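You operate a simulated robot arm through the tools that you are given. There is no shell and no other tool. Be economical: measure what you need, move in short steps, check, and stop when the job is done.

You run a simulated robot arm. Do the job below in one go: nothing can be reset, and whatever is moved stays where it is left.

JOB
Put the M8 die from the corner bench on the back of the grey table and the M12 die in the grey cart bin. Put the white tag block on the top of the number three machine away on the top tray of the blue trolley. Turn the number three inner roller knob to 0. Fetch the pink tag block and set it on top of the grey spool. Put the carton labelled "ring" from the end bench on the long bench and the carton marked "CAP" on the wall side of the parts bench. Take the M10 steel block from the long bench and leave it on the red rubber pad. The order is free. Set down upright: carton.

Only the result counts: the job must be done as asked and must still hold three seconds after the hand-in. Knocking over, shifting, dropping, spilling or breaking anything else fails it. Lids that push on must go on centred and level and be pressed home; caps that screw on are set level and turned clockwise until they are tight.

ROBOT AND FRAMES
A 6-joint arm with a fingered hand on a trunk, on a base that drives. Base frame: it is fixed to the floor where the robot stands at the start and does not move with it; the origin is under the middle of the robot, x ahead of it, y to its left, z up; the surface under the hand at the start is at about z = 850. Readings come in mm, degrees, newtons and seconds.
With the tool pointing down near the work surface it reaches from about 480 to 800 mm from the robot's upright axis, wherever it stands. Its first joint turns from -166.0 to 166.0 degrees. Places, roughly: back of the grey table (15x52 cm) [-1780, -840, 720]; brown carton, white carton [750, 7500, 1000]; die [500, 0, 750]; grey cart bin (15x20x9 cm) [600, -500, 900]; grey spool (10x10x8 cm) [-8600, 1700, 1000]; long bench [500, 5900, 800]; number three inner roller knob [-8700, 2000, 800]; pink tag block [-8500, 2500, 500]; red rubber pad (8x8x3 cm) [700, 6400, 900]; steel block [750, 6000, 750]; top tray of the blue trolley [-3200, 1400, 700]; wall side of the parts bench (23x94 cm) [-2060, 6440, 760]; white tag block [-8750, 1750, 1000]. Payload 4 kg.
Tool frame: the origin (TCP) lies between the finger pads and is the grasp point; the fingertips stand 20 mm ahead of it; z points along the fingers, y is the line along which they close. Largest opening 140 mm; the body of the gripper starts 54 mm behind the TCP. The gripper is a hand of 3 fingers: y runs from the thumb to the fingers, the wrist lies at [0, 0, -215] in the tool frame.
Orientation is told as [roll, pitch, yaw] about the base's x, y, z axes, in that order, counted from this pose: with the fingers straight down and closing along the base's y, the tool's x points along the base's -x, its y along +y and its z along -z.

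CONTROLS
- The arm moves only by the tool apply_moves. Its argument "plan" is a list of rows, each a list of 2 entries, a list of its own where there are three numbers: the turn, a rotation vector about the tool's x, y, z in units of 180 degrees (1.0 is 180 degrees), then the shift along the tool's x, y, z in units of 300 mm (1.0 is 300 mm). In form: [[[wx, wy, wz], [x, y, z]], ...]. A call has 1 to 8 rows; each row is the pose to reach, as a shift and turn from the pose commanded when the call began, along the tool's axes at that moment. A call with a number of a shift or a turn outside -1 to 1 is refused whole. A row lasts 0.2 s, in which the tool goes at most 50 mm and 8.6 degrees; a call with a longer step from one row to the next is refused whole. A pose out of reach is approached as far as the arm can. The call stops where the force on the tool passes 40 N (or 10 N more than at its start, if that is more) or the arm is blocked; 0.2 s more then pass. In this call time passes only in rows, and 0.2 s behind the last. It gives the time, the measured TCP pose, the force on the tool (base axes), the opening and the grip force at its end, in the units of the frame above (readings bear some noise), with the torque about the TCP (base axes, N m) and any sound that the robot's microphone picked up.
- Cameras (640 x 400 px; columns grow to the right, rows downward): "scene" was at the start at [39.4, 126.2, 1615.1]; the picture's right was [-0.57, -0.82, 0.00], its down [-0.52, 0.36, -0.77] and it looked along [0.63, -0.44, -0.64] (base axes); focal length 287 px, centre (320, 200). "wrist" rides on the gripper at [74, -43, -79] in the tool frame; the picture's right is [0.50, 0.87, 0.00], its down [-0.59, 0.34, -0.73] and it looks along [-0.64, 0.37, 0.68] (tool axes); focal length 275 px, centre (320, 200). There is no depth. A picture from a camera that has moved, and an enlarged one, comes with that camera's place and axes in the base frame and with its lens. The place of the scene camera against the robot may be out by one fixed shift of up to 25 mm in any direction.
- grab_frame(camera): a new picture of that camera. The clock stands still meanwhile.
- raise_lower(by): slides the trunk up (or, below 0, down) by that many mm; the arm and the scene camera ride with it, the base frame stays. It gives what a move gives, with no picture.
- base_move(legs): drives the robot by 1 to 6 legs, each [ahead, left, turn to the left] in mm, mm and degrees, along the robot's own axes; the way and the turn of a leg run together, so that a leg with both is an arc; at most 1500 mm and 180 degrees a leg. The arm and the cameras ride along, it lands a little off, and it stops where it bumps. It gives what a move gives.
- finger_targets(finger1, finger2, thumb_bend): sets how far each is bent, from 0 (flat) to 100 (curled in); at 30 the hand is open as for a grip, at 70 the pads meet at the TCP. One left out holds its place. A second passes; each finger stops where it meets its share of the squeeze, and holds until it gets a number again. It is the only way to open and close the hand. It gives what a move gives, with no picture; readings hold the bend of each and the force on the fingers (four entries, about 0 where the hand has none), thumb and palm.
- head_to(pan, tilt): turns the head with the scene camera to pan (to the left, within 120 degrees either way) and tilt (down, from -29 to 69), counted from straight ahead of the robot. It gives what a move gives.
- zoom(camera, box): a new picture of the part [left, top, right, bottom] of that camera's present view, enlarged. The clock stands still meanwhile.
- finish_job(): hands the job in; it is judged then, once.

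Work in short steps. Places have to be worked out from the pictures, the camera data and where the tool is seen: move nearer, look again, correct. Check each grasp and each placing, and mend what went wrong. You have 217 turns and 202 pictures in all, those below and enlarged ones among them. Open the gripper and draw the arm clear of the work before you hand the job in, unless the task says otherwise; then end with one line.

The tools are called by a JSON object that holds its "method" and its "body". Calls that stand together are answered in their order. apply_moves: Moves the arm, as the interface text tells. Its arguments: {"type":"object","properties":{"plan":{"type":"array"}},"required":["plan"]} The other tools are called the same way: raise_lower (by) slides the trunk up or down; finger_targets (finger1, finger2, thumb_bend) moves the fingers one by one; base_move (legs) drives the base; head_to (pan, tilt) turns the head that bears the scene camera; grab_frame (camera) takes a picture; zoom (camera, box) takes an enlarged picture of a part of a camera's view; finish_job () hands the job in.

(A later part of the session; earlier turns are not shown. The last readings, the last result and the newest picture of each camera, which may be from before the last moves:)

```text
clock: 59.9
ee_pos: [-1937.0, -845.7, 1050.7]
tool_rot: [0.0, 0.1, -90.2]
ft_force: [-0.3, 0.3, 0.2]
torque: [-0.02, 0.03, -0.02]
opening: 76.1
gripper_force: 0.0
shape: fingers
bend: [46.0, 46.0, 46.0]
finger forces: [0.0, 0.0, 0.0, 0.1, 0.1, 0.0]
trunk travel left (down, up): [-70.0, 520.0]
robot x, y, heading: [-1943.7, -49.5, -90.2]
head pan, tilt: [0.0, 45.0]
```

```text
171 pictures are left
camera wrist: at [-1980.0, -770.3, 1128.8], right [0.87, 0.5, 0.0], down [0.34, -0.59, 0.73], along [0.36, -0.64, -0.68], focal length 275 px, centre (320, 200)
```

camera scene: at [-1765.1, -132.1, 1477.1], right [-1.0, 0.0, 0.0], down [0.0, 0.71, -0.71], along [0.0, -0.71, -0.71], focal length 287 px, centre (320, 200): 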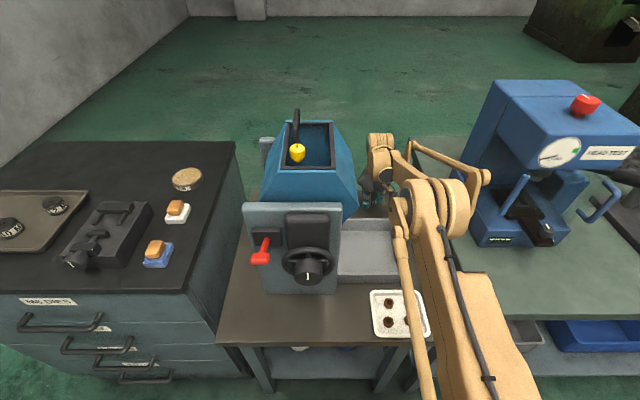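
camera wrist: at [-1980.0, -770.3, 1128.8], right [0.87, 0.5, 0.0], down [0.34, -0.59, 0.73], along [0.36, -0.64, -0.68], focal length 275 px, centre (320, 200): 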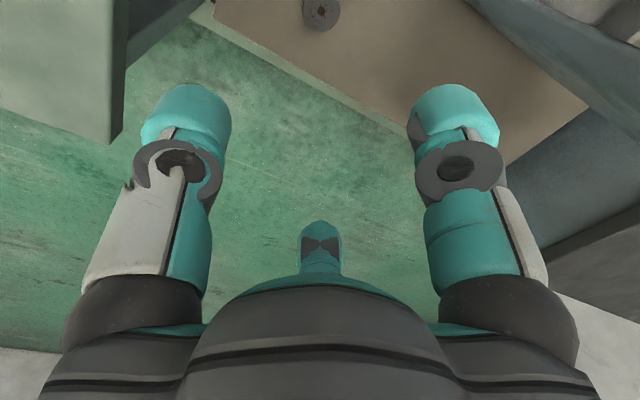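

M8 is standing on the strip. I raise the trunk, retract the hand, back off and look to the west.

{"method": "raise_lower", "body": {"by": 200}}

{"method": "apply_moves", "body": {"plan": [[[0, 0, 0], [0.16, 0, 0]], [[0, 0, 0], [0.32, 0, 0]], [[0, 0, 0], [0.48, 0, 0]], [[0, 0, 0], [0.64, 0, 0]], [[0, 0, 0], [0.8, 0, 0]], [[0, 0, 0], [0.95, 0, 0]]]}}

{"method": "base_move", "body": {"legs": [[-350, 0, 0]]}}

{"method": "head_to", "body": {"pan": -90, "tilt": 15}}

{"method": "grab_frame", "body": {"camera": "scene"}}

{"method": "head_to", "body": {"pan": -120, "tilt": 20}}

{"method": "grab_frame", "body": {"camera": "scene"}}

```text
clock: 62.0
ee_pos: [-1937.8, -845.5, 1249.6]
tool_rot: [0.0, 0.1, -90.4]
ft_force: [-0.5, 0.8, 0.0]
torque: [0.0, 0.02, -0.02]
opening: 76.0
gripper_force: 0.0
shape: fingers
bend: [46.0, 46.0, 46.0]
finger forces: [0.1, 0.0, 0.0, 0.0, 0.1, 0.1]
trunk travel left (down, up): [-270.0, 320.0]
robot x, y, heading: [-1941.5, -54.2, -90.2]
head pan, tilt: [0.0, 45.0]
```

```text
clock: 63.5
ee_pos: [-1936.9, -558.8, 1251.1]
tool_rot: [-0.1, 0.0, -90.2]
ft_force: [0.2, 0.7, 1.8]
torque: [-0.02, 0.01, 0.0]
opening: 76.0
gripper_force: 0.2
shape: fingers
bend: [46.0, 46.0, 46.0]
finger forces: [0.1, 0.1, 0.0, 0.0, 0.0, 0.0]
trunk travel left (down, up): [-270.0, 320.0]
robot x, y, heading: [-1939.7, -53.6, -90.5]
head pan, tilt: [0.0, 45.0]
```

```text
clock: 65.7
ee_pos: [-1934.8, -206.0, 1250.4]
tool_rot: [0.0, 0.0, -90.2]
ft_force: [-0.2, 1.0, -0.2]
torque: [0.01, 0.03, -0.01]
opening: 76.2
gripper_force: 0.0
shape: fingers
bend: [46.0, 46.0, 46.0]
finger forces: [0.0, 0.1, 0.1, 0.0, 0.0, 0.0]
trunk travel left (down, up): [-270.0, 320.0]
robot x, y, heading: [-1942.3, 304.6, -90.1]
head pan, tilt: [0.0, 45.0]
```

```text
clock: 67.4
ee_pos: [-1934.6, -206.1, 1250.8]
tool_rot: [0.0, 0.0, -90.2]
ft_force: [0.3, 0.0, 0.0]
torque: [0.0, 0.01, -0.02]
opening: 76.1
gripper_force: 0.1
shape: fingers
bend: [46.0, 46.0, 46.0]
finger forces: [0.1, 0.1, 0.1, 0.0, 0.0, 0.1]
trunk travel left (down, up): [-270.0, 320.0]
robot x, y, heading: [-1940.8, 301.4, -90.2]
head pan, tilt: [-90.0, 15.0]
```

```text
170 pictures are left
camera scene: at [-1856.9, 304.6, 1724.0], right [0.0, 1.0, 0.0], down [0.26, 0.0, -0.97], along [-0.97, 0.0, -0.26], focal length 287 px, centre (320, 200)
```

scene: 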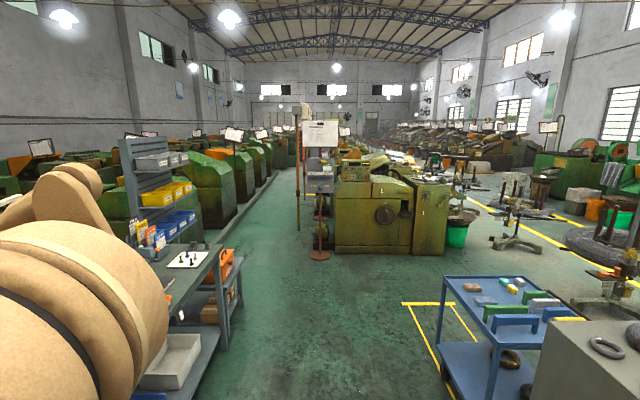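

```text
clock: 68.3
ee_pos: [-1935.5, -206.6, 1249.9]
tool_rot: [0.0, 0.0, -90.3]
ft_force: [0.3, -0.8, 0.3]
torque: [0.0, -0.01, 0.0]
opening: 76.2
gripper_force: 0.0
shape: fingers
bend: [46.0, 46.0, 46.0]
finger forces: [0.1, 0.0, 0.0, 0.0, 0.0, 0.1]
trunk travel left (down, up): [-270.0, 320.0]
robot x, y, heading: [-1945.5, 297.9, -90.1]
head pan, tilt: [-120.0, 20.0]
```

```text
169 pictures are left
camera scene: at [-1844.0, 351.1, 1715.9], right [0.5, 0.86, 0.0], down [0.3, -0.17, -0.94], along [-0.81, 0.47, -0.34], focal length 287 px, centre (320, 200)
```

scene: 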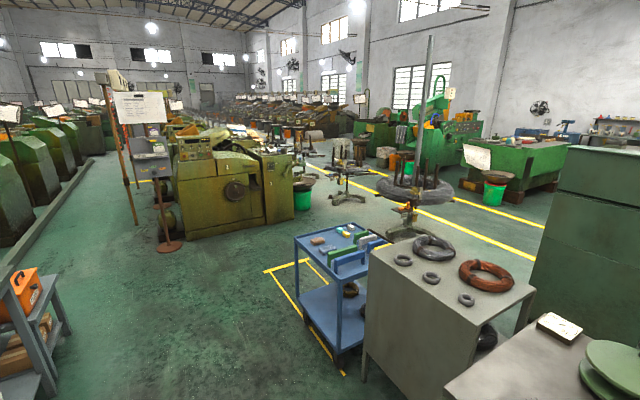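

The aisle leads west between the kerb and the machines. I turn to face west and drive along it.

{"method": "base_move", "body": {"legs": [[0, 0, -90], [1400, 100, 0], [1300, 300, 0]]}}

{"method": "head_to", "body": {"pan": 0, "tilt": 15}}

{"method": "grab_frame", "body": {"camera": "scene"}}

```text
clock: 85.5
ee_pos: [-5169.5, -19.9, 1249.9]
tool_rot: [0.0, 0.1, 177.5]
ft_force: [0.0, 0.8, 0.7]
torque: [-0.05, 0.0, 0.05]
opening: 76.1
gripper_force: 0.0
shape: fingers
bend: [46.0, 46.0, 46.0]
finger forces: [0.0, 0.0, 0.0, 0.0, 0.1, 0.0]
trunk travel left (down, up): [-270.0, 320.0]
robot x, y, heading: [-4665.0, -32.8, 177.6]
head pan, tilt: [-120.0, 20.0]
```

```text
clock: 87.5
ee_pos: [-5171.6, -20.7, 1249.6]
tool_rot: [0.0, 0.0, 177.5]
ft_force: [0.0, -0.3, -0.8]
torque: [-0.05, -0.01, 0.0]
opening: 76.1
gripper_force: 0.1
shape: fingers
bend: [46.0, 46.0, 46.0]
finger forces: [0.1, 0.0, 0.1, 0.0, 0.1, 0.1]
trunk travel left (down, up): [-270.0, 320.0]
robot x, y, heading: [-4663.9, -31.9, 177.4]
head pan, tilt: [0.0, 15.0]
```

```text
168 pictures are left
camera scene: at [-4756.2, -235.0, 1724.0], right [0.04, 1.0, 0.0], down [0.26, -0.01, -0.97], along [-0.96, 0.04, -0.26], focal length 287 px, centre (320, 200)
```

scene: 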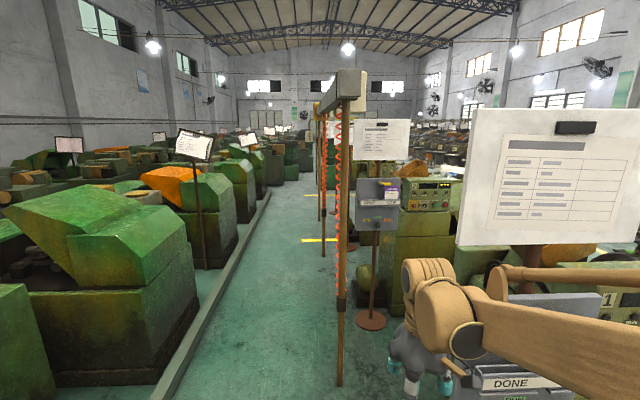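

The sign stand is close on the right. I sidestep to the aisle centre (y≈-540), go ahead, then look towards the machines.

{"method": "base_move", "body": {"legs": [[0, 500, 2.4], [1500, 0, 0]]}}

{"method": "head_to", "body": {"pan": -60, "tilt": 15}}

{"method": "grab_frame", "body": {"camera": "scene"}}

{"method": "head_to", "body": {"pan": -10, "tilt": 15}}

{"method": "grab_frame", "body": {"camera": "scene"}}

```text
clock: 97.3
ee_pos: [-6642.6, -574.0, 1249.2]
tool_rot: [0.0, 0.1, -179.3]
ft_force: [-0.8, 0.4, -0.2]
torque: [0.02, -0.02, -0.01]
opening: 76.2
gripper_force: 0.2
shape: fingers
bend: [46.0, 46.0, 46.0]
finger forces: [0.0, 0.0, 0.1, 0.1, 0.0, 0.1]
trunk travel left (down, up): [-270.0, 320.0]
robot x, y, heading: [-6134.4, -557.8, -179.5]
head pan, tilt: [0.0, 15.0]
```

```text
clock: 98.6
ee_pos: [-6641.5, -575.1, 1250.3]
tool_rot: [0.0, 0.0, -179.3]
ft_force: [-0.5, 0.8, -0.4]
torque: [0.01, 0.01, 0.0]
opening: 76.2
gripper_force: 0.0
shape: fingers
bend: [46.0, 46.0, 46.0]
finger forces: [0.0, 0.1, 0.0, 0.0, 0.0, 0.1]
trunk travel left (down, up): [-270.0, 320.0]
robot x, y, heading: [-6136.3, -555.8, -179.1]
head pan, tilt: [-60.0, 15.0]
```

```text
167 pictures are left
camera scene: at [-6171.5, -683.0, 1724.0], right [0.86, 0.51, 0.0], down [0.13, -0.22, -0.97], along [-0.49, 0.83, -0.26], focal length 287 px, centre (320, 200)
```

scene: 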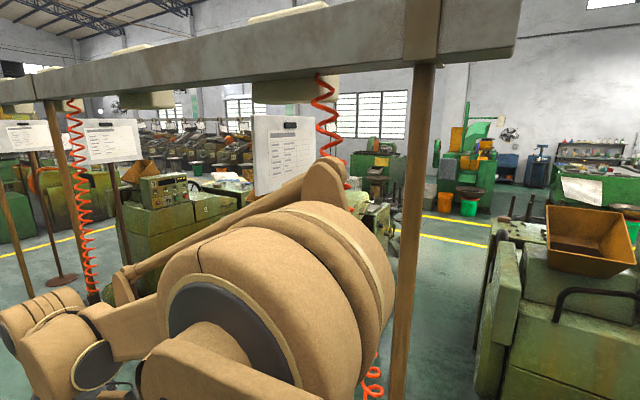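

```text
clock: 99.8
ee_pos: [-6640.5, -573.4, 1250.4]
tool_rot: [-0.1, 0.0, -179.3]
ft_force: [0.3, -0.2, 0.8]
torque: [0.02, -0.07, -0.01]
opening: 76.5
gripper_force: 0.1
shape: fingers
bend: [46.0, 46.0, 46.0]
finger forces: [0.0, 0.0, 0.0, 0.1, 0.1, 0.1]
trunk travel left (down, up): [-270.0, 320.0]
robot x, y, heading: [-6132.7, -554.8, -179.3]
head pan, tilt: [-10.0, 15.0]
```

```text
166 pictures are left
camera scene: at [-6215.9, -748.1, 1724.0], right [0.16, 0.99, 0.0], down [0.26, -0.04, -0.97], along [-0.95, 0.16, -0.26], focal length 287 px, centre (320, 200)
```

scene: 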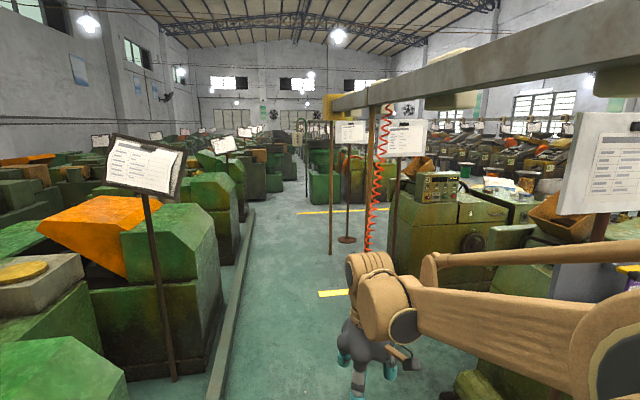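

I zoom on the machine labelled 3 ahead.

{"method": "zoom", "body": {"camera": "scene", "box": [320, 110, 600, 285]}}

```text
2.29 times, centred on (460, 198) of scene
camera zoom: at [-6215.9, -748.1, 1724.0], right [0.16, 0.99, 0.0], down [0.26, -0.04, -0.97], along [-0.95, 0.16, -0.26], focal length 655 px, centre (0, 206)
```

zoom: 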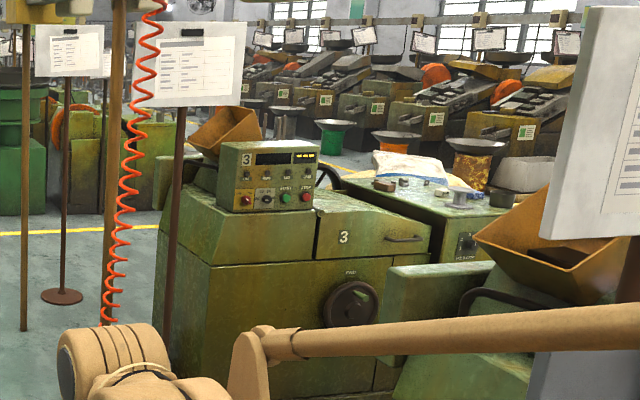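

Machine 3 lies beyond; its top (spool, tags) and knobs are at the far (+y) end of its +x face. I go further along the aisle and look at the lane between machines 2 and 3.

{"method": "base_move", "body": {"legs": [[1400, 0, -0.7]]}}

{"method": "head_to", "body": {"pan": -40, "tilt": 20}}

{"method": "grab_frame", "body": {"camera": "scene"}}

{"method": "head_to", "body": {"pan": -90, "tilt": 15}}

{"method": "grab_frame", "body": {"camera": "scene"}}

```text
clock: 106.8
ee_pos: [-8054.6, -570.3, 1249.9]
tool_rot: [0.0, -0.1, 179.7]
ft_force: [0.0, -0.1, -0.9]
torque: [-0.01, 0.0, 0.02]
opening: 76.2
gripper_force: 0.1
shape: fingers
bend: [46.0, 46.0, 46.0]
finger forces: [0.1, 0.0, 0.0, 0.0, 0.0, 0.0]
trunk travel left (down, up): [-270.0, 320.0]
robot x, y, heading: [-7544.3, -560.2, 180.0]
head pan, tilt: [-10.0, 15.0]
```

```text
clock: 107.8
ee_pos: [-8054.3, -568.9, 1249.7]
tool_rot: [0.0, 0.0, 179.6]
ft_force: [-0.4, 0.4, -0.6]
torque: [-0.01, -0.04, 0.01]
opening: 76.3
gripper_force: 0.1
shape: fingers
bend: [46.0, 46.0, 46.0]
finger forces: [0.0, 0.0, 0.1, 0.1, 0.0, 0.0]
trunk travel left (down, up): [-270.0, 320.0]
robot x, y, heading: [-7546.7, -558.6, 179.9]
head pan, tilt: [-40.0, 20.0]
```

```text
164 pictures are left
camera scene: at [-7609.8, -709.2, 1715.9], right [0.65, 0.76, 0.0], down [0.26, -0.22, -0.94], along [-0.72, 0.61, -0.34], focal length 287 px, centre (320, 200)
```

scene: 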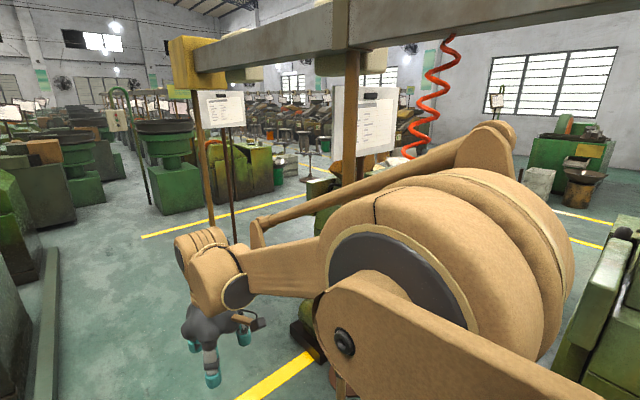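

```text
clock: 109.0
ee_pos: [-8053.1, -570.5, 1250.9]
tool_rot: [0.0, 0.0, 179.7]
ft_force: [0.7, 0.1, -0.5]
torque: [0.03, -0.01, 0.02]
opening: 76.4
gripper_force: 0.1
shape: fingers
bend: [46.0, 46.0, 46.0]
finger forces: [0.0, 0.1, 0.1, 0.1, 0.0, 0.1]
trunk travel left (down, up): [-270.0, 320.0]
robot x, y, heading: [-7547.4, -561.1, 179.4]
head pan, tilt: [-90.0, 15.0]
```

```text
163 pictures are left
camera scene: at [-7538.4, -675.9, 1724.0], right [1.0, 0.0, 0.0], down [0.0, -0.26, -0.97], along [0.0, 0.97, -0.26], focal length 287 px, centre (320, 200)
```

scene: 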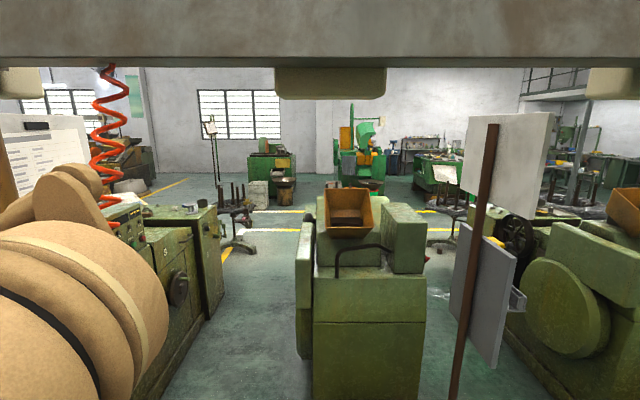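

The lane between machines 2 and 3 (x≈-8575..-7690) is about 0.9 m wide, with a post and a coiled hose near its mouth. I turn to face it for a clear look.

{"method": "base_move", "body": {"legs": [[0, 120, 0], [0, 0, -90]]}}

{"method": "head_to", "body": {"pan": 20, "tilt": 15}}

{"method": "grab_frame", "body": {"camera": "scene"}}

{"method": "head_to", "body": {"pan": 20, "tilt": 45}}

{"method": "grab_frame", "body": {"camera": "scene"}}

```text
clock: 114.1
ee_pos: [-7541.9, -175.2, 1249.9]
tool_rot: [-0.1, 0.0, 88.4]
ft_force: [0.1, -0.4, 1.0]
torque: [0.02, 0.04, 0.01]
opening: 76.3
gripper_force: 0.1
shape: fingers
bend: [46.0, 46.0, 46.0]
finger forces: [0.0, 0.0, 0.0, 0.1, 0.0, 0.1]
trunk travel left (down, up): [-270.0, 320.0]
robot x, y, heading: [-7545.7, -682.5, 88.2]
head pan, tilt: [-90.0, 15.0]
```

```text
clock: 116.0
ee_pos: [-7541.4, -174.7, 1250.9]
tool_rot: [0.0, 0.0, 88.3]
ft_force: [0.2, 0.0, 0.4]
torque: [-0.02, -0.02, 0.01]
opening: 76.2
gripper_force: 0.0
shape: fingers
bend: [46.0, 46.0, 46.0]
finger forces: [0.0, 0.0, 0.0, 0.0, 0.0, 0.0]
trunk travel left (down, up): [-270.0, 320.0]
robot x, y, heading: [-7549.8, -680.4, 88.4]
head pan, tilt: [20.0, 15.0]
```

```text
162 pictures are left
camera scene: at [-7778.1, -623.2, 1724.0], right [0.95, 0.31, 0.0], down [0.08, -0.25, -0.97], along [-0.3, 0.92, -0.26], focal length 287 px, centre (320, 200)
```

scene: 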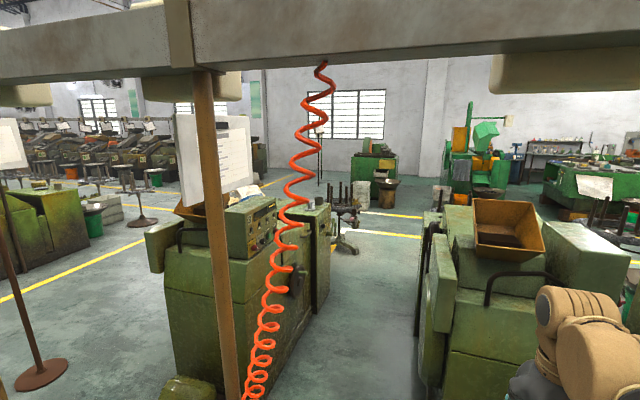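

```text
clock: 116.9
ee_pos: [-7541.2, -175.3, 1251.1]
tool_rot: [0.0, 0.0, 88.3]
ft_force: [0.0, 0.3, 0.5]
torque: [-0.01, 0.0, 0.02]
opening: 76.1
gripper_force: 0.0
shape: fingers
bend: [46.0, 46.0, 46.0]
finger forces: [0.0, 0.0, 0.0, 0.0, 0.1, 0.0]
trunk travel left (down, up): [-270.0, 320.0]
robot x, y, heading: [-7546.1, -684.4, 88.6]
head pan, tilt: [20.0, 45.0]
```

```text
161 pictures are left
camera scene: at [-7774.4, -634.7, 1677.3], right [0.95, 0.31, 0.0], down [0.22, -0.67, -0.71], along [-0.22, 0.67, -0.71], focal length 287 px, centre (320, 200)
```

scene: 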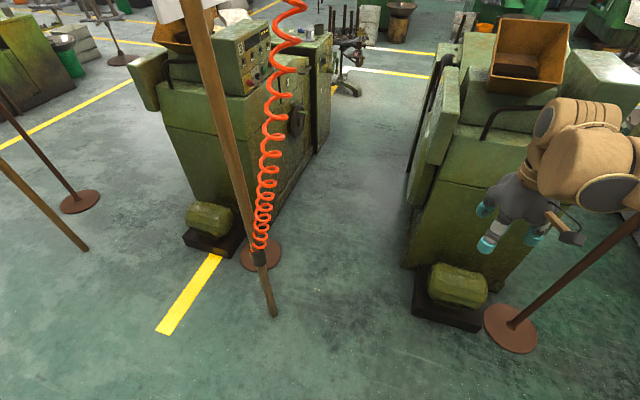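

The mouth of the lane is clear to the right of the post and hose. Since my head sticks out to the left, I'll back in with heading -90, which keeps it away from the hose. I turn round, line up at x≈-7900 and lower the trunk.

{"method": "base_move", "body": {"legs": [[0, 0, 90], [0, 0, 91.5]]}}

{"method": "head_to", "body": {"pan": -120, "tilt": 30}}

{"method": "grab_frame", "body": {"camera": "scene"}}

```text
clock: 125.0
ee_pos: [-7549.0, -1190.6, 1249.7]
tool_rot: [0.0, 0.0, -91.2]
ft_force: [-0.3, 0.0, -0.7]
torque: [0.0, 0.01, -0.01]
opening: 76.0
gripper_force: 0.0
shape: fingers
bend: [46.0, 46.0, 46.0]
finger forces: [0.1, 0.1, 0.0, 0.0, 0.0, 0.0]
trunk travel left (down, up): [-270.0, 320.0]
robot x, y, heading: [-7545.0, -681.9, -91.0]
head pan, tilt: [20.0, 45.0]
```

```text
clock: 127.2
ee_pos: [-7549.8, -1189.8, 1250.6]
tool_rot: [0.0, 0.1, -91.2]
ft_force: [0.2, -0.7, 0.4]
torque: [-0.02, 0.0, 0.0]
opening: 76.3
gripper_force: 0.1
shape: fingers
bend: [46.0, 46.0, 46.0]
finger forces: [0.0, 0.0, 0.0, 0.0, 0.0, 0.1]
trunk travel left (down, up): [-270.0, 320.0]
robot x, y, heading: [-7543.0, -682.5, -91.2]
head pan, tilt: [-120.0, 30.0]
```

```text
160 pictures are left
camera scene: at [-7445.0, -635.5, 1699.8], right [0.52, 0.85, 0.0], down [0.43, -0.26, -0.87], along [-0.74, 0.45, -0.5], focal length 287 px, centre (320, 200)
```

scene: 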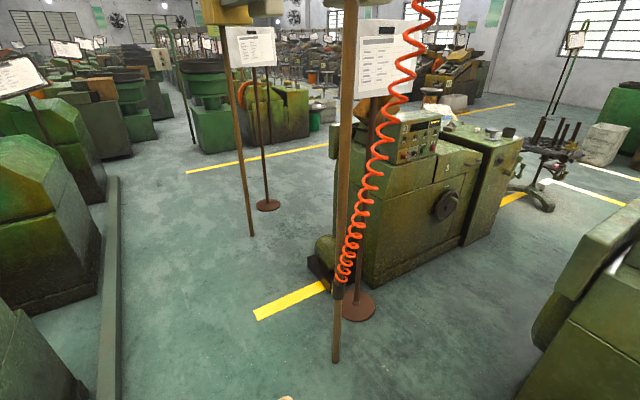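

I line up at x≈-7900, lower the trunk to pass the beam, and back in to y≈-50 first.

{"method": "raise_lower", "body": {"by": -200}}

{"method": "base_move", "body": {"legs": [[0, -355, 1.1], [-600, 0, 0]]}}

{"method": "head_to", "body": {"pan": -120, "tilt": 45}}

{"method": "grab_frame", "body": {"camera": "scene"}}

{"method": "head_to", "body": {"pan": 120, "tilt": 45}}

{"method": "grab_frame", "body": {"camera": "scene"}}

```text
clock: 129.4
ee_pos: [-7549.8, -1190.3, 1050.2]
tool_rot: [0.0, 0.0, -91.3]
ft_force: [0.7, -0.1, 0.2]
torque: [-0.01, 0.02, -0.04]
opening: 76.1
gripper_force: 0.0
shape: fingers
bend: [46.0, 46.0, 46.0]
finger forces: [0.1, 0.0, 0.0, 0.0, 0.0, 0.1]
trunk travel left (down, up): [-70.0, 520.0]
robot x, y, heading: [-7548.9, -684.6, -91.1]
head pan, tilt: [-120.0, 30.0]
```

```text
clock: 134.6
ee_pos: [-7882.4, -580.1, 1050.3]
tool_rot: [0.0, 0.0, -90.0]
ft_force: [0.2, 0.5, -0.6]
torque: [0.03, 0.0, 0.03]
opening: 76.1
gripper_force: 0.0
shape: fingers
bend: [46.0, 46.0, 46.0]
finger forces: [0.1, 0.0, 0.0, 0.1, 0.0, 0.0]
trunk travel left (down, up): [-70.0, 520.0]
robot x, y, heading: [-7893.3, -72.4, -90.0]
head pan, tilt: [-120.0, 30.0]
```

```text
clock: 135.4
ee_pos: [-7882.3, -579.5, 1050.9]
tool_rot: [0.0, 0.0, -90.1]
ft_force: [0.2, -0.1, 0.2]
torque: [0.01, -0.04, 0.0]
opening: 76.1
gripper_force: 0.1
shape: fingers
bend: [46.0, 46.0, 46.0]
finger forces: [0.1, 0.0, 0.0, 0.1, 0.1, 0.0]
trunk travel left (down, up): [-70.0, 520.0]
robot x, y, heading: [-7892.4, -75.0, -90.4]
head pan, tilt: [-120.0, 45.0]
```

```text
159 pictures are left
camera scene: at [-7783.8, -27.7, 1477.3], right [0.5, 0.87, 0.0], down [0.61, -0.35, -0.71], along [-0.61, 0.35, -0.71], focal length 287 px, centre (320, 200)
```

scene: 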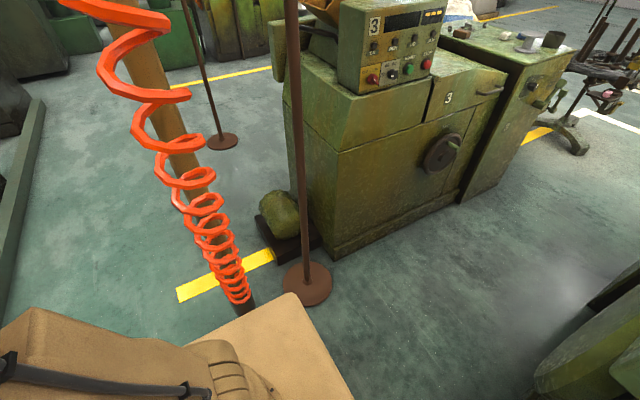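

```text
clock: 138.8
ee_pos: [-7883.0, -580.0, 1051.3]
tool_rot: [0.0, 0.0, -89.9]
ft_force: [0.4, -0.4, 0.4]
torque: [0.01, 0.01, 0.0]
opening: 76.0
gripper_force: 0.0
shape: fingers
bend: [46.0, 46.0, 46.0]
finger forces: [0.0, 0.0, 0.1, 0.0, 0.0, 0.0]
trunk travel left (down, up): [-70.0, 520.0]
robot x, y, heading: [-7891.3, -70.5, -89.9]
head pan, tilt: [120.0, 45.0]
```

```text
158 pictures are left
camera scene: at [-7642.9, -27.7, 1477.2], right [0.5, -0.87, 0.0], down [-0.61, -0.35, -0.71], along [0.61, 0.35, -0.71], focal length 287 px, centre (320, 200)
```

scene: 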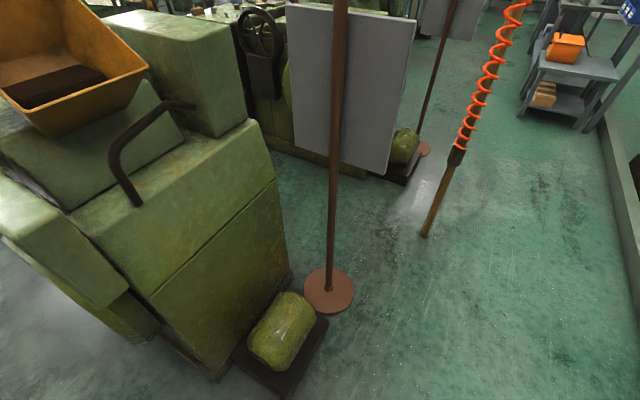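

The hose is left behind on the post side. I keep backing in at x≈-7925.

{"method": "base_move", "body": {"legs": [[-150, 0, 0], [-250, -30, 0]]}}

{"method": "grab_frame", "body": {"camera": "scene"}}

{"method": "head_to", "body": {"pan": -90, "tilt": 40}}

{"method": "grab_frame", "body": {"camera": "scene"}}

```text
clock: 141.6
ee_pos: [-7913.2, -175.2, 1050.7]
tool_rot: [-0.1, 0.0, -90.0]
ft_force: [-0.4, 0.5, -0.3]
torque: [-0.03, 0.01, -0.02]
opening: 76.1
gripper_force: 0.1
shape: fingers
bend: [46.0, 46.0, 46.0]
finger forces: [0.1, 0.0, 0.0, 0.0, 0.1, 0.0]
trunk travel left (down, up): [-70.0, 520.0]
robot x, y, heading: [-7923.5, 327.6, -89.6]
head pan, tilt: [120.0, 45.0]
```

```text
157 pictures are left
camera scene: at [-7673.3, 377.8, 1477.2], right [0.5, -0.87, 0.0], down [-0.61, -0.35, -0.71], along [0.61, 0.35, -0.71], focal length 287 px, centre (320, 200)
```

scene: 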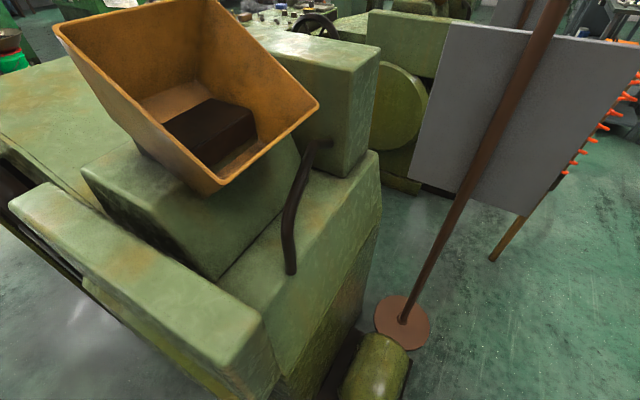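

```text
clock: 144.7
ee_pos: [-7912.9, -175.4, 1050.9]
tool_rot: [0.0, 0.0, -90.0]
ft_force: [-0.5, -0.5, -0.3]
torque: [-0.01, 0.0, 0.03]
opening: 76.5
gripper_force: 0.0
shape: fingers
bend: [46.0, 46.0, 46.0]
finger forces: [0.1, 0.1, 0.1, 0.0, 0.1, 0.0]
trunk travel left (down, up): [-70.0, 520.0]
robot x, y, heading: [-7927.6, 330.8, -90.2]
head pan, tilt: [-90.0, 40.0]
```

```text
156 pictures are left
camera scene: at [-7828.6, 336.2, 1484.5], right [0.0, 1.0, 0.0], down [0.64, 0.0, -0.77], along [-0.77, 0.0, -0.64], focal length 287 px, centre (320, 200)
```

scene: 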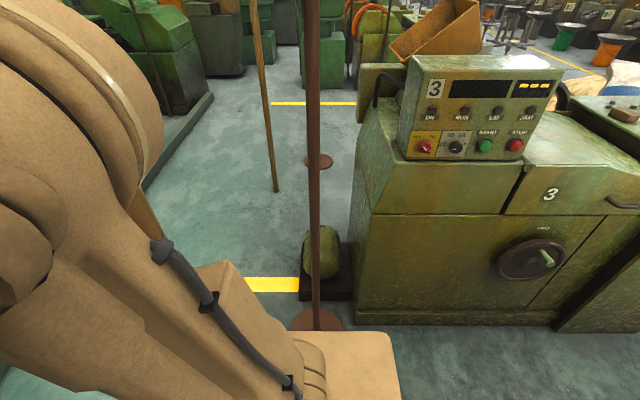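

The block of machine 2 keeps to x≥-7620, so the lane is clear. I keep backing to y≈1500, drifting to mid-lane.

{"method": "base_move", "body": {"legs": [[-500, -30, 0], [-700, -50, 0]]}}

{"method": "head_to", "body": {"pan": -90, "tilt": 45}}

{"method": "grab_frame", "body": {"camera": "scene"}}

{"method": "head_to", "body": {"pan": -120, "tilt": 40}}

{"method": "grab_frame", "body": {"camera": "scene"}}

```text
clock: 151.1
ee_pos: [-7989.6, 1035.6, 1050.8]
tool_rot: [0.0, 0.1, -90.8]
ft_force: [-0.1, -0.2, -0.1]
torque: [-0.01, 0.02, -0.01]
opening: 76.3
gripper_force: 0.1
shape: fingers
bend: [46.0, 46.0, 46.0]
finger forces: [0.0, 0.0, 0.0, 0.0, 0.1, 0.0]
trunk travel left (down, up): [-70.0, 520.0]
robot x, y, heading: [-7988.7, 1541.7, -90.7]
head pan, tilt: [-90.0, 40.0]
```

```text
clock: 151.8
ee_pos: [-7989.3, 1033.8, 1051.0]
tool_rot: [0.0, -0.1, -90.8]
ft_force: [-0.3, 0.0, -0.2]
torque: [0.01, 0.0, 0.06]
opening: 76.1
gripper_force: 0.0
shape: fingers
bend: [46.0, 46.0, 46.0]
finger forces: [0.1, 0.1, 0.0, 0.0, 0.0, 0.0]
trunk travel left (down, up): [-70.0, 520.0]
robot x, y, heading: [-7990.6, 1545.3, -90.8]
head pan, tilt: [-90.0, 45.0]
```

```text
155 pictures are left
camera scene: at [-7893.0, 1544.7, 1477.2], right [0.01, 1.0, 0.0], down [0.71, -0.01, -0.71], along [-0.71, 0.01, -0.71], focal length 287 px, centre (320, 200)
```

scene: 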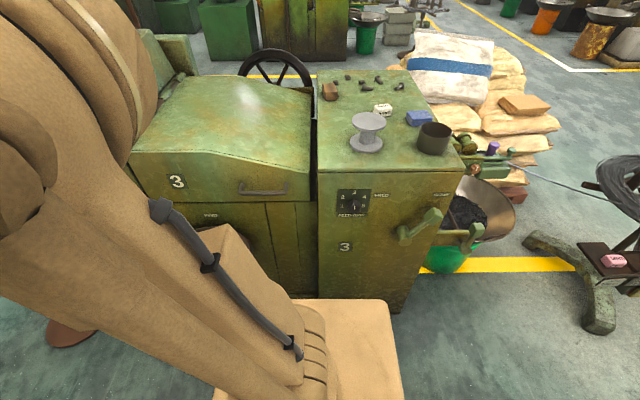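

```text
clock: 152.7
ee_pos: [-7988.7, 1033.2, 1050.5]
tool_rot: [0.0, 0.1, -90.8]
ft_force: [-0.2, 0.9, -0.2]
torque: [0.02, 0.0, -0.01]
opening: 76.5
gripper_force: 0.1
shape: fingers
bend: [46.0, 46.0, 46.0]
finger forces: [0.0, 0.0, 0.0, 0.0, 0.1, 0.0]
trunk travel left (down, up): [-70.0, 520.0]
robot x, y, heading: [-7989.6, 1542.8, -90.7]
head pan, tilt: [-120.0, 40.0]
```

```text
154 pictures are left
camera scene: at [-7884.7, 1587.0, 1484.5], right [0.51, 0.86, 0.0], down [0.55, -0.33, -0.77], along [-0.66, 0.39, -0.64], focal length 287 px, centre (320, 200)
```

scene: 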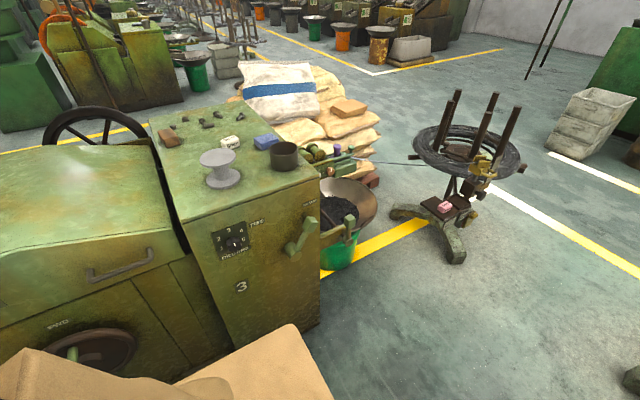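

I zoom in on the knob panel, the roller end and the pink tag.

{"method": "zoom", "body": {"camera": "scene", "box": [190, 190, 350, 290]}}

{"method": "zoom", "body": {"camera": "scene", "box": [260, 120, 420, 220]}}

{"method": "zoom", "body": {"camera": "scene", "box": [380, 80, 540, 270]}}

```text
4.00 times, centred on (270, 240) of scene
camera zoom: at [-7884.7, 1587.0, 1484.5], right [0.51, 0.86, 0.0], down [0.55, -0.33, -0.77], along [-0.66, 0.39, -0.64], focal length 1147 px, centre (520, 40)
```

zoom: 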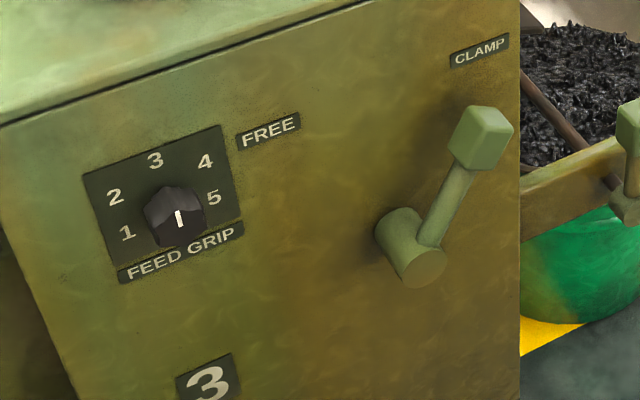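

```text
4.00 times, centred on (340, 170) of scene
camera zoom: at [-7884.7, 1587.0, 1484.5], right [0.51, 0.86, 0.0], down [0.55, -0.33, -0.77], along [-0.66, 0.39, -0.64], focal length 1147 px, centre (240, 320)
```

zoom: 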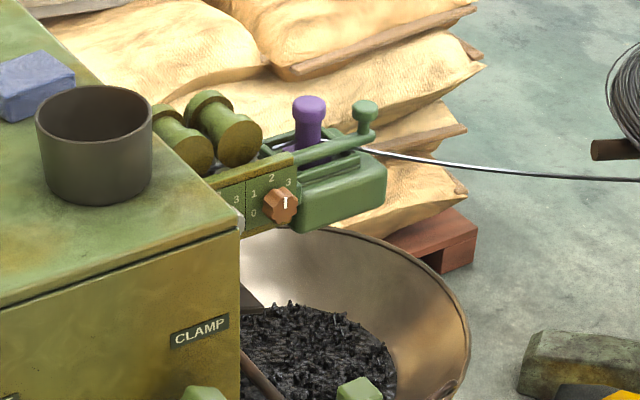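

```text
2.11 times, centred on (460, 175) of scene
camera zoom: at [-7884.7, 1587.0, 1484.5], right [0.51, 0.86, 0.0], down [0.55, -0.33, -0.77], along [-0.66, 0.39, -0.64], focal length 604 px, centre (25, 253)
```

zoom: 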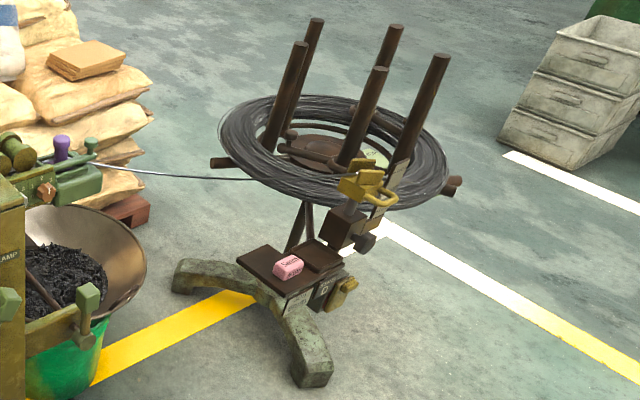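

Two knobs sit on the bracket at the machine's end: a brown one and an inner one mostly hidden by the cup. The pink tag is low on the wire-reel stand. I raise the trunk, turn to face machine 3 and look closer.

{"method": "raise_lower", "body": {"by": 270}}

{"method": "base_move", "body": {"legs": [[0, 0, -89.3], [40, -180, 0]]}}

{"method": "head_to", "body": {"pan": -20, "tilt": 45}}

{"method": "grab_frame", "body": {"camera": "scene"}}

```text
clock: 155.4
ee_pos: [-7988.9, 1033.9, 1320.1]
tool_rot: [0.0, 0.0, -90.8]
ft_force: [0.2, -0.6, 0.0]
torque: [0.01, -0.04, 0.0]
opening: 76.0
gripper_force: 0.0
shape: fingers
bend: [46.0, 46.0, 46.0]
finger forces: [0.1, 0.1, 0.0, 0.1, 0.1, 0.0]
trunk travel left (down, up): [-340.0, 250.0]
robot x, y, heading: [-7990.7, 1542.7, -90.9]
head pan, tilt: [-120.0, 40.0]
```

```text
clock: 160.8
ee_pos: [-8540.6, 1708.0, 1321.0]
tool_rot: [0.1, 0.1, -179.2]
ft_force: [-0.2, 0.5, 0.0]
torque: [-0.02, -0.02, 0.02]
opening: 76.2
gripper_force: 0.0
shape: fingers
bend: [46.0, 46.0, 46.0]
finger forces: [0.1, 0.0, 0.1, 0.0, 0.0, 0.0]
trunk travel left (down, up): [-340.0, 250.0]
robot x, y, heading: [-8036.8, 1720.1, -179.4]
head pan, tilt: [-120.0, 40.0]
```

```text
clock: 162.5
ee_pos: [-8540.4, 1706.1, 1320.2]
tool_rot: [0.0, -0.1, -179.2]
ft_force: [-0.1, 0.3, -0.2]
torque: [-0.02, 0.01, 0.01]
opening: 76.2
gripper_force: 0.0
shape: fingers
bend: [46.0, 46.0, 46.0]
finger forces: [0.1, 0.0, 0.0, 0.1, 0.0, 0.0]
trunk travel left (down, up): [-340.0, 250.0]
robot x, y, heading: [-8032.0, 1724.9, -179.1]
head pan, tilt: [-20.0, 45.0]
```

```text
150 pictures are left
camera scene: at [-8098.3, 1543.6, 1747.2], right [0.33, 0.94, 0.0], down [0.67, -0.23, -0.71], along [-0.67, 0.23, -0.71], focal length 287 px, centre (320, 200)
```

scene: 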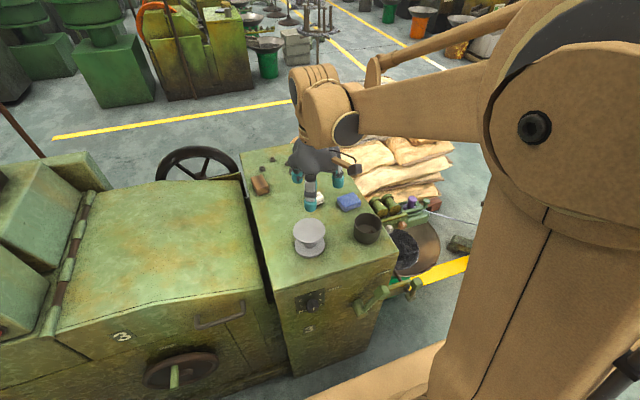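

I take a wrist picture of the machine's top.

{"method": "grab_frame", "body": {"camera": "wrist"}}

{"method": "zoom", "body": {"camera": "scene", "box": [240, 150, 440, 275]}}

```text
149 pictures are left
camera wrist: at [-8466.2, 1750.4, 1398.9], right [0.51, -0.86, 0.0], down [-0.58, -0.35, 0.73], along [-0.63, -0.38, -0.68], focal length 275 px, centre (320, 200)
```

wrist: 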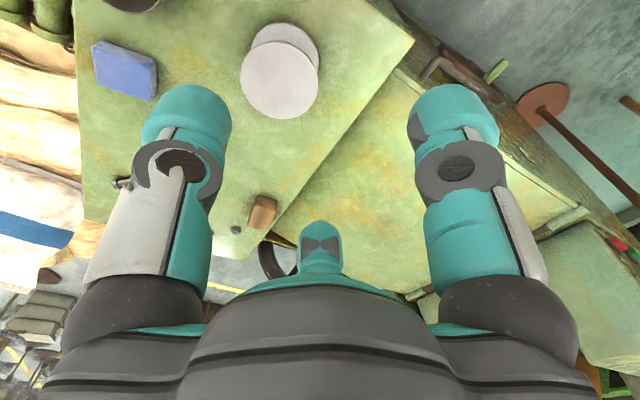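

```text
3.20 times, centred on (340, 212) of scene
camera zoom: at [-8098.3, 1543.6, 1747.2], right [0.33, 0.94, 0.0], down [0.67, -0.23, -0.71], along [-0.67, 0.23, -0.71], focal length 918 px, centre (256, 160)
```

zoom: 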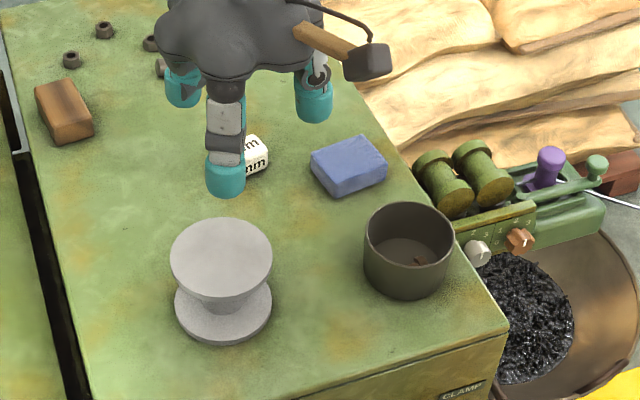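

The tags sit deep on the top (x≈-8880). I move 130 mm closer and survey again with the wrist camera.

{"method": "base_move", "body": {"legs": [[130, 0, -0.7]]}}

{"method": "apply_moves", "body": {"plan": [[[0, 0, 0], [-0.15, -0.1, 0]], [[0, 0, 0], [-0.25, -0.2, 0]], [[0, 0, 0], [-0.3, -0.3, 0.05]]]}}

{"method": "grab_frame", "body": {"camera": "wrist"}}

{"method": "grab_frame", "body": {"camera": "scene"}}

```text
clock: 163.8
ee_pos: [-8670.2, 1710.5, 1319.3]
tool_rot: [0.0, 0.0, -179.9]
ft_force: [-0.5, 0.1, -0.3]
torque: [-0.03, 0.02, 0.03]
opening: 76.4
gripper_force: 0.0
shape: fingers
bend: [46.0, 46.0, 46.0]
finger forces: [0.0, 0.1, 0.0, 0.0, 0.0, 0.1]
trunk travel left (down, up): [-340.0, 250.0]
robot x, y, heading: [-8161.0, 1718.4, -179.8]
head pan, tilt: [-20.0, 45.0]
```

```text
refused: row 1 steps farther than a row can; nothing moved
```

```text
147 pictures are left
camera wrist: at [-8597.2, 1753.9, 1398.3], right [0.5, -0.86, 0.0], down [-0.59, -0.34, 0.73], along [-0.63, -0.37, -0.68], focal length 275 px, centre (320, 200)
```

wrist: 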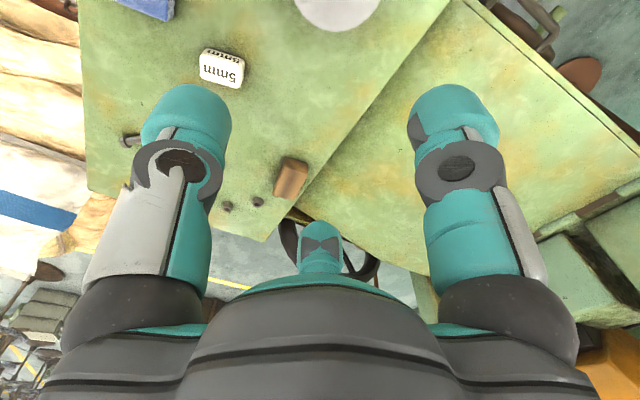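

```text
146 pictures are left
camera scene: at [-8231.9, 1543.0, 1747.1], right [0.34, 0.94, 0.0], down [0.67, -0.24, -0.71], along [-0.66, 0.24, -0.71], focal length 287 px, centre (320, 200)
```

scene: 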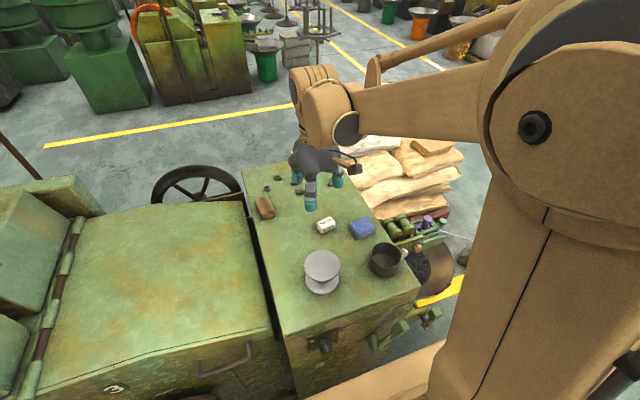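

The top surface is near z≈965, the white "5mm" tag at about (-8805,1793), the spool at about (-8630,1712) and the blue tag next to the white one. I move above the white tag for a closer look.

{"method": "apply_moves", "body": {"plan": [[[0, 0, 0], [-0.12, -0.09, 0]], [[0, 0, 0], [-0.24, -0.18, 0]], [[0, 0, 0], [-0.36, -0.27, 0.05]], [[0, 0, 0], [-0.4, -0.3, 0.2]], [[0, 0, 0], [-0.4, -0.3, 0.36]], [[0, 0, 0], [-0.4, -0.3, 0.5]]]}}

{"method": "grab_frame", "body": {"camera": "wrist"}}

```text
clock: 165.2
ee_pos: [-8790.3, 1803.1, 1167.6]
tool_rot: [0.0, 0.1, -179.7]
ft_force: [0.1, 0.0, -0.7]
torque: [0.01, 0.0, 0.0]
opening: 76.4
gripper_force: 0.1
shape: fingers
bend: [46.0, 46.0, 46.0]
finger forces: [0.0, 0.0, 0.1, 0.1, 0.0, 0.0]
trunk travel left (down, up): [-340.0, 250.0]
robot x, y, heading: [-8162.0, 1723.9, -179.8]
head pan, tilt: [-20.0, 45.0]
```

```text
145 pictures are left
camera wrist: at [-8715.5, 1845.2, 1246.5], right [0.5, -0.86, 0.0], down [-0.59, -0.34, 0.73], along [-0.63, -0.37, -0.68], focal length 275 px, centre (320, 200)
```

wrist: 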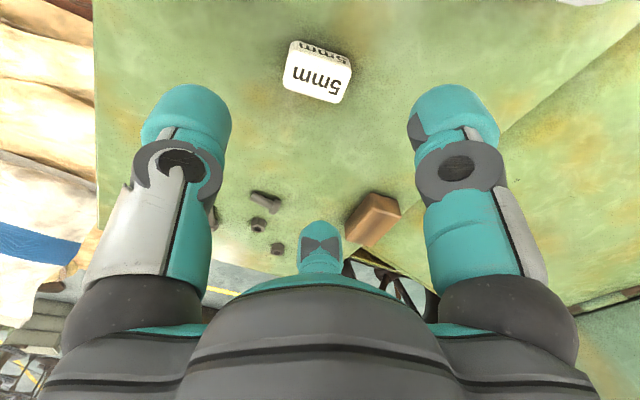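

The white tag measures about 55×34 mm, centred at (-8810,1793) with its long axis turned 14°. I align the hand so the thumb meets its end and the fingers its sides, then descend partly.

{"method": "finger_targets", "body": {"finger1": 42, "finger2": 42, "thumb_bend": 42}}

{"method": "apply_moves", "body": {"plan": [[[0, 0, -0.04], [-0.066, 0.034, 0.1]], [[0, 0, -0.078], [-0.066, 0.034, 0.23]], [[0, 0, -0.078], [-0.066, 0.034, 0.36]], [[0, 0, -0.078], [-0.066, 0.034, 0.45]]]}}

{"method": "grab_frame", "body": {"camera": "wrist"}}

{"method": "zoom", "body": {"camera": "scene", "box": [240, 150, 440, 275]}}

```text
clock: 166.2
ee_pos: [-8786.8, 1802.2, 1170.1]
tool_rot: [-0.1, 0.0, -179.9]
ft_force: [0.3, 0.1, -0.6]
torque: [0.0, -0.01, -0.03]
opening: 88.3
gripper_force: 0.0
shape: fingers
bend: [42.0, 42.0, 42.0]
finger forces: [0.0, 0.1, 0.0, 0.0, 0.0, 0.0]
trunk travel left (down, up): [-340.0, 250.0]
robot x, y, heading: [-8163.5, 1724.4, -179.9]
head pan, tilt: [-20.0, 45.0]
```

```text
clock: 167.2
ee_pos: [-8808.3, 1790.0, 1033.9]
tool_rot: [0.0, 0.1, -165.8]
ft_force: [0.4, 0.1, -0.4]
torque: [-0.03, 0.01, -0.01]
opening: 88.6
gripper_force: 0.1
shape: fingers
bend: [42.0, 42.0, 42.0]
finger forces: [0.1, 0.0, 0.0, 0.1, 0.1, 0.0]
trunk travel left (down, up): [-340.0, 250.0]
robot x, y, heading: [-8163.1, 1720.9, -180.0]
head pan, tilt: [-20.0, 45.0]
```

```text
144 pictures are left
camera wrist: at [-8746.9, 1849.4, 1112.6], right [0.7, -0.72, 0.0], down [-0.49, -0.47, 0.73], along [-0.53, -0.51, -0.68], focal length 275 px, centre (320, 200)
```

wrist: 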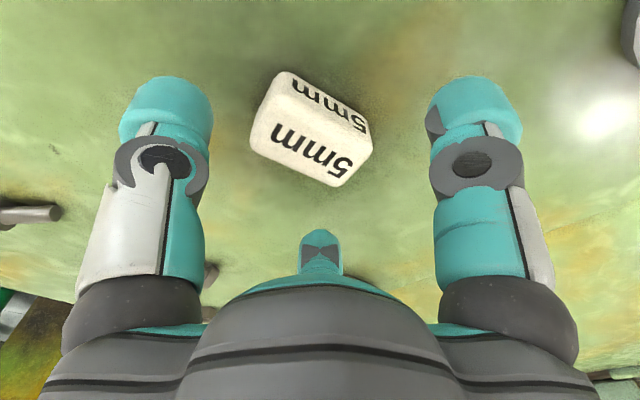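

```text
3.20 times, centred on (340, 212) of scene
camera zoom: at [-8229.8, 1543.2, 1747.2], right [0.34, 0.94, 0.0], down [0.67, -0.24, -0.71], along [-0.66, 0.24, -0.71], focal length 918 px, centre (256, 160)
```

zoom: 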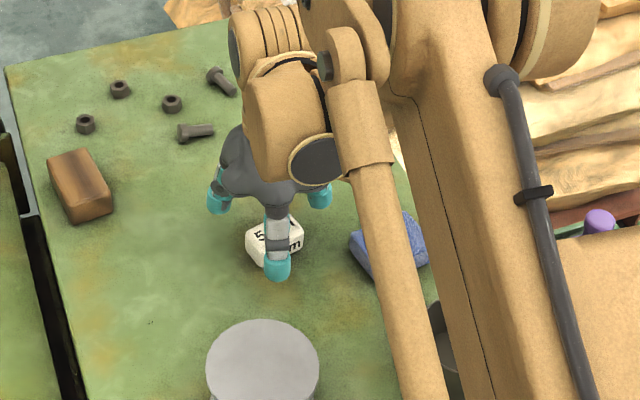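

Well aligned and centred, so I descend to grip height.

{"method": "apply_moves", "body": {"plan": [[[0, 0, 0], [-0.01, -0.013, 0.08]], [[0, 0, 0], [-0.01, -0.013, 0.14]], [[0, 0, 0], [-0.01, -0.013, 0.155]]]}}

{"method": "grab_frame", "body": {"camera": "wrist"}}

```text
clock: 167.9
ee_pos: [-8812.0, 1793.7, 994.9]
tool_rot: [0.0, 0.0, -165.8]
ft_force: [-0.2, 0.0, 29.0]
torque: [-0.41, -0.68, 0.06]
opening: 89.1
gripper_force: 14.9
shape: fingers
bend: [42.0, 42.0, 42.0]
finger forces: [17.3, 7.3, 0.0, 0.0, 4.7, 0.0]
trunk travel left (down, up): [-340.0, 250.0]
robot x, y, heading: [-8156.9, 1726.9, -179.9]
head pan, tilt: [-20.0, 45.0]
stopped in row 3: the force on the tool passed its limit at 48 N (the readings are from after the stop); the commanded pose is now the measured one
```

```text
142 pictures are left
camera wrist: at [-8751.2, 1853.8, 1073.1], right [0.7, -0.72, 0.0], down [-0.49, -0.47, 0.74], along [-0.53, -0.51, -0.68], focal length 275 px, centre (320, 200)
```

wrist: 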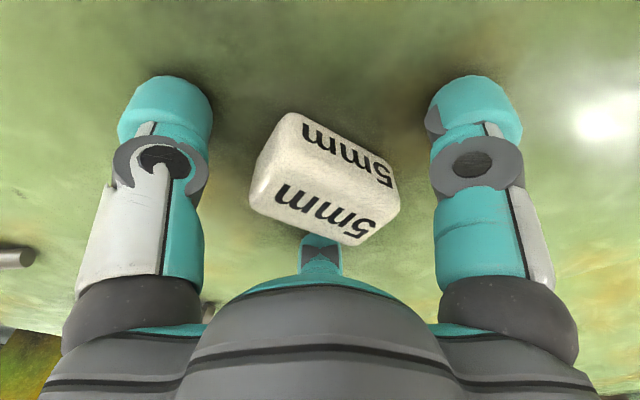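

The fingertips touched the surface (top z≈972). I lift 4 mm and close.

{"method": "apply_moves", "body": {"plan": [[[0, 0, 0], [0, 0, -0.013]]]}}

{"method": "finger_targets", "body": {"finger1": 70, "finger2": 70, "thumb_bend": 70}}

{"method": "grab_frame", "body": {"camera": "wrist"}}

```text
clock: 168.3
ee_pos: [-8811.1, 1794.2, 997.7]
tool_rot: [0.0, -0.1, -165.8]
ft_force: [1.0, 0.3, 0.7]
torque: [-0.01, -0.02, 0.03]
opening: 89.4
gripper_force: 0.4
shape: fingers
bend: [42.0, 42.0, 42.0]
finger forces: [0.3, 0.2, 0.1, 0.0, 0.3, 0.0]
trunk travel left (down, up): [-340.0, 250.0]
robot x, y, heading: [-8162.1, 1718.8, -179.8]
head pan, tilt: [-20.0, 45.0]
```

```text
clock: 169.3
ee_pos: [-8812.8, 1793.7, 995.7]
tool_rot: [0.0, -0.1, -165.8]
ft_force: [1.1, 0.1, 1.2]
torque: [-0.03, -0.04, -0.01]
opening: 28.9
gripper_force: 16.4
shape: fingers
bend: [59.0, 60.0, 66.0]
finger forces: [11.7, 10.1, 0.0, 0.0, 9.8, 0.0]
trunk travel left (down, up): [-340.0, 250.0]
robot x, y, heading: [-8164.1, 1720.5, -179.8]
head pan, tilt: [-20.0, 45.0]
```

```text
141 pictures are left
camera wrist: at [-8751.4, 1853.7, 1075.2], right [0.7, -0.72, 0.0], down [-0.49, -0.47, 0.73], along [-0.53, -0.51, -0.68], focal length 275 px, centre (320, 200)
```

wrist: 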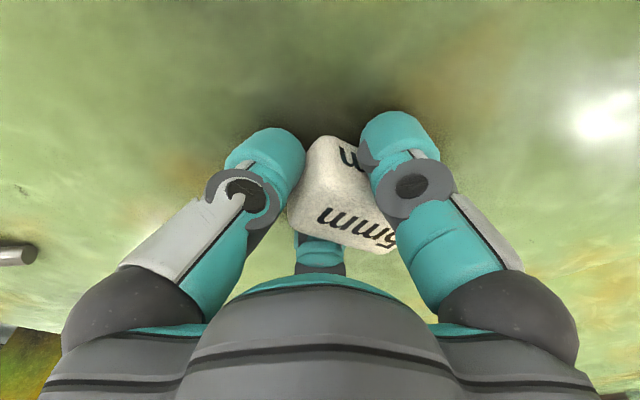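

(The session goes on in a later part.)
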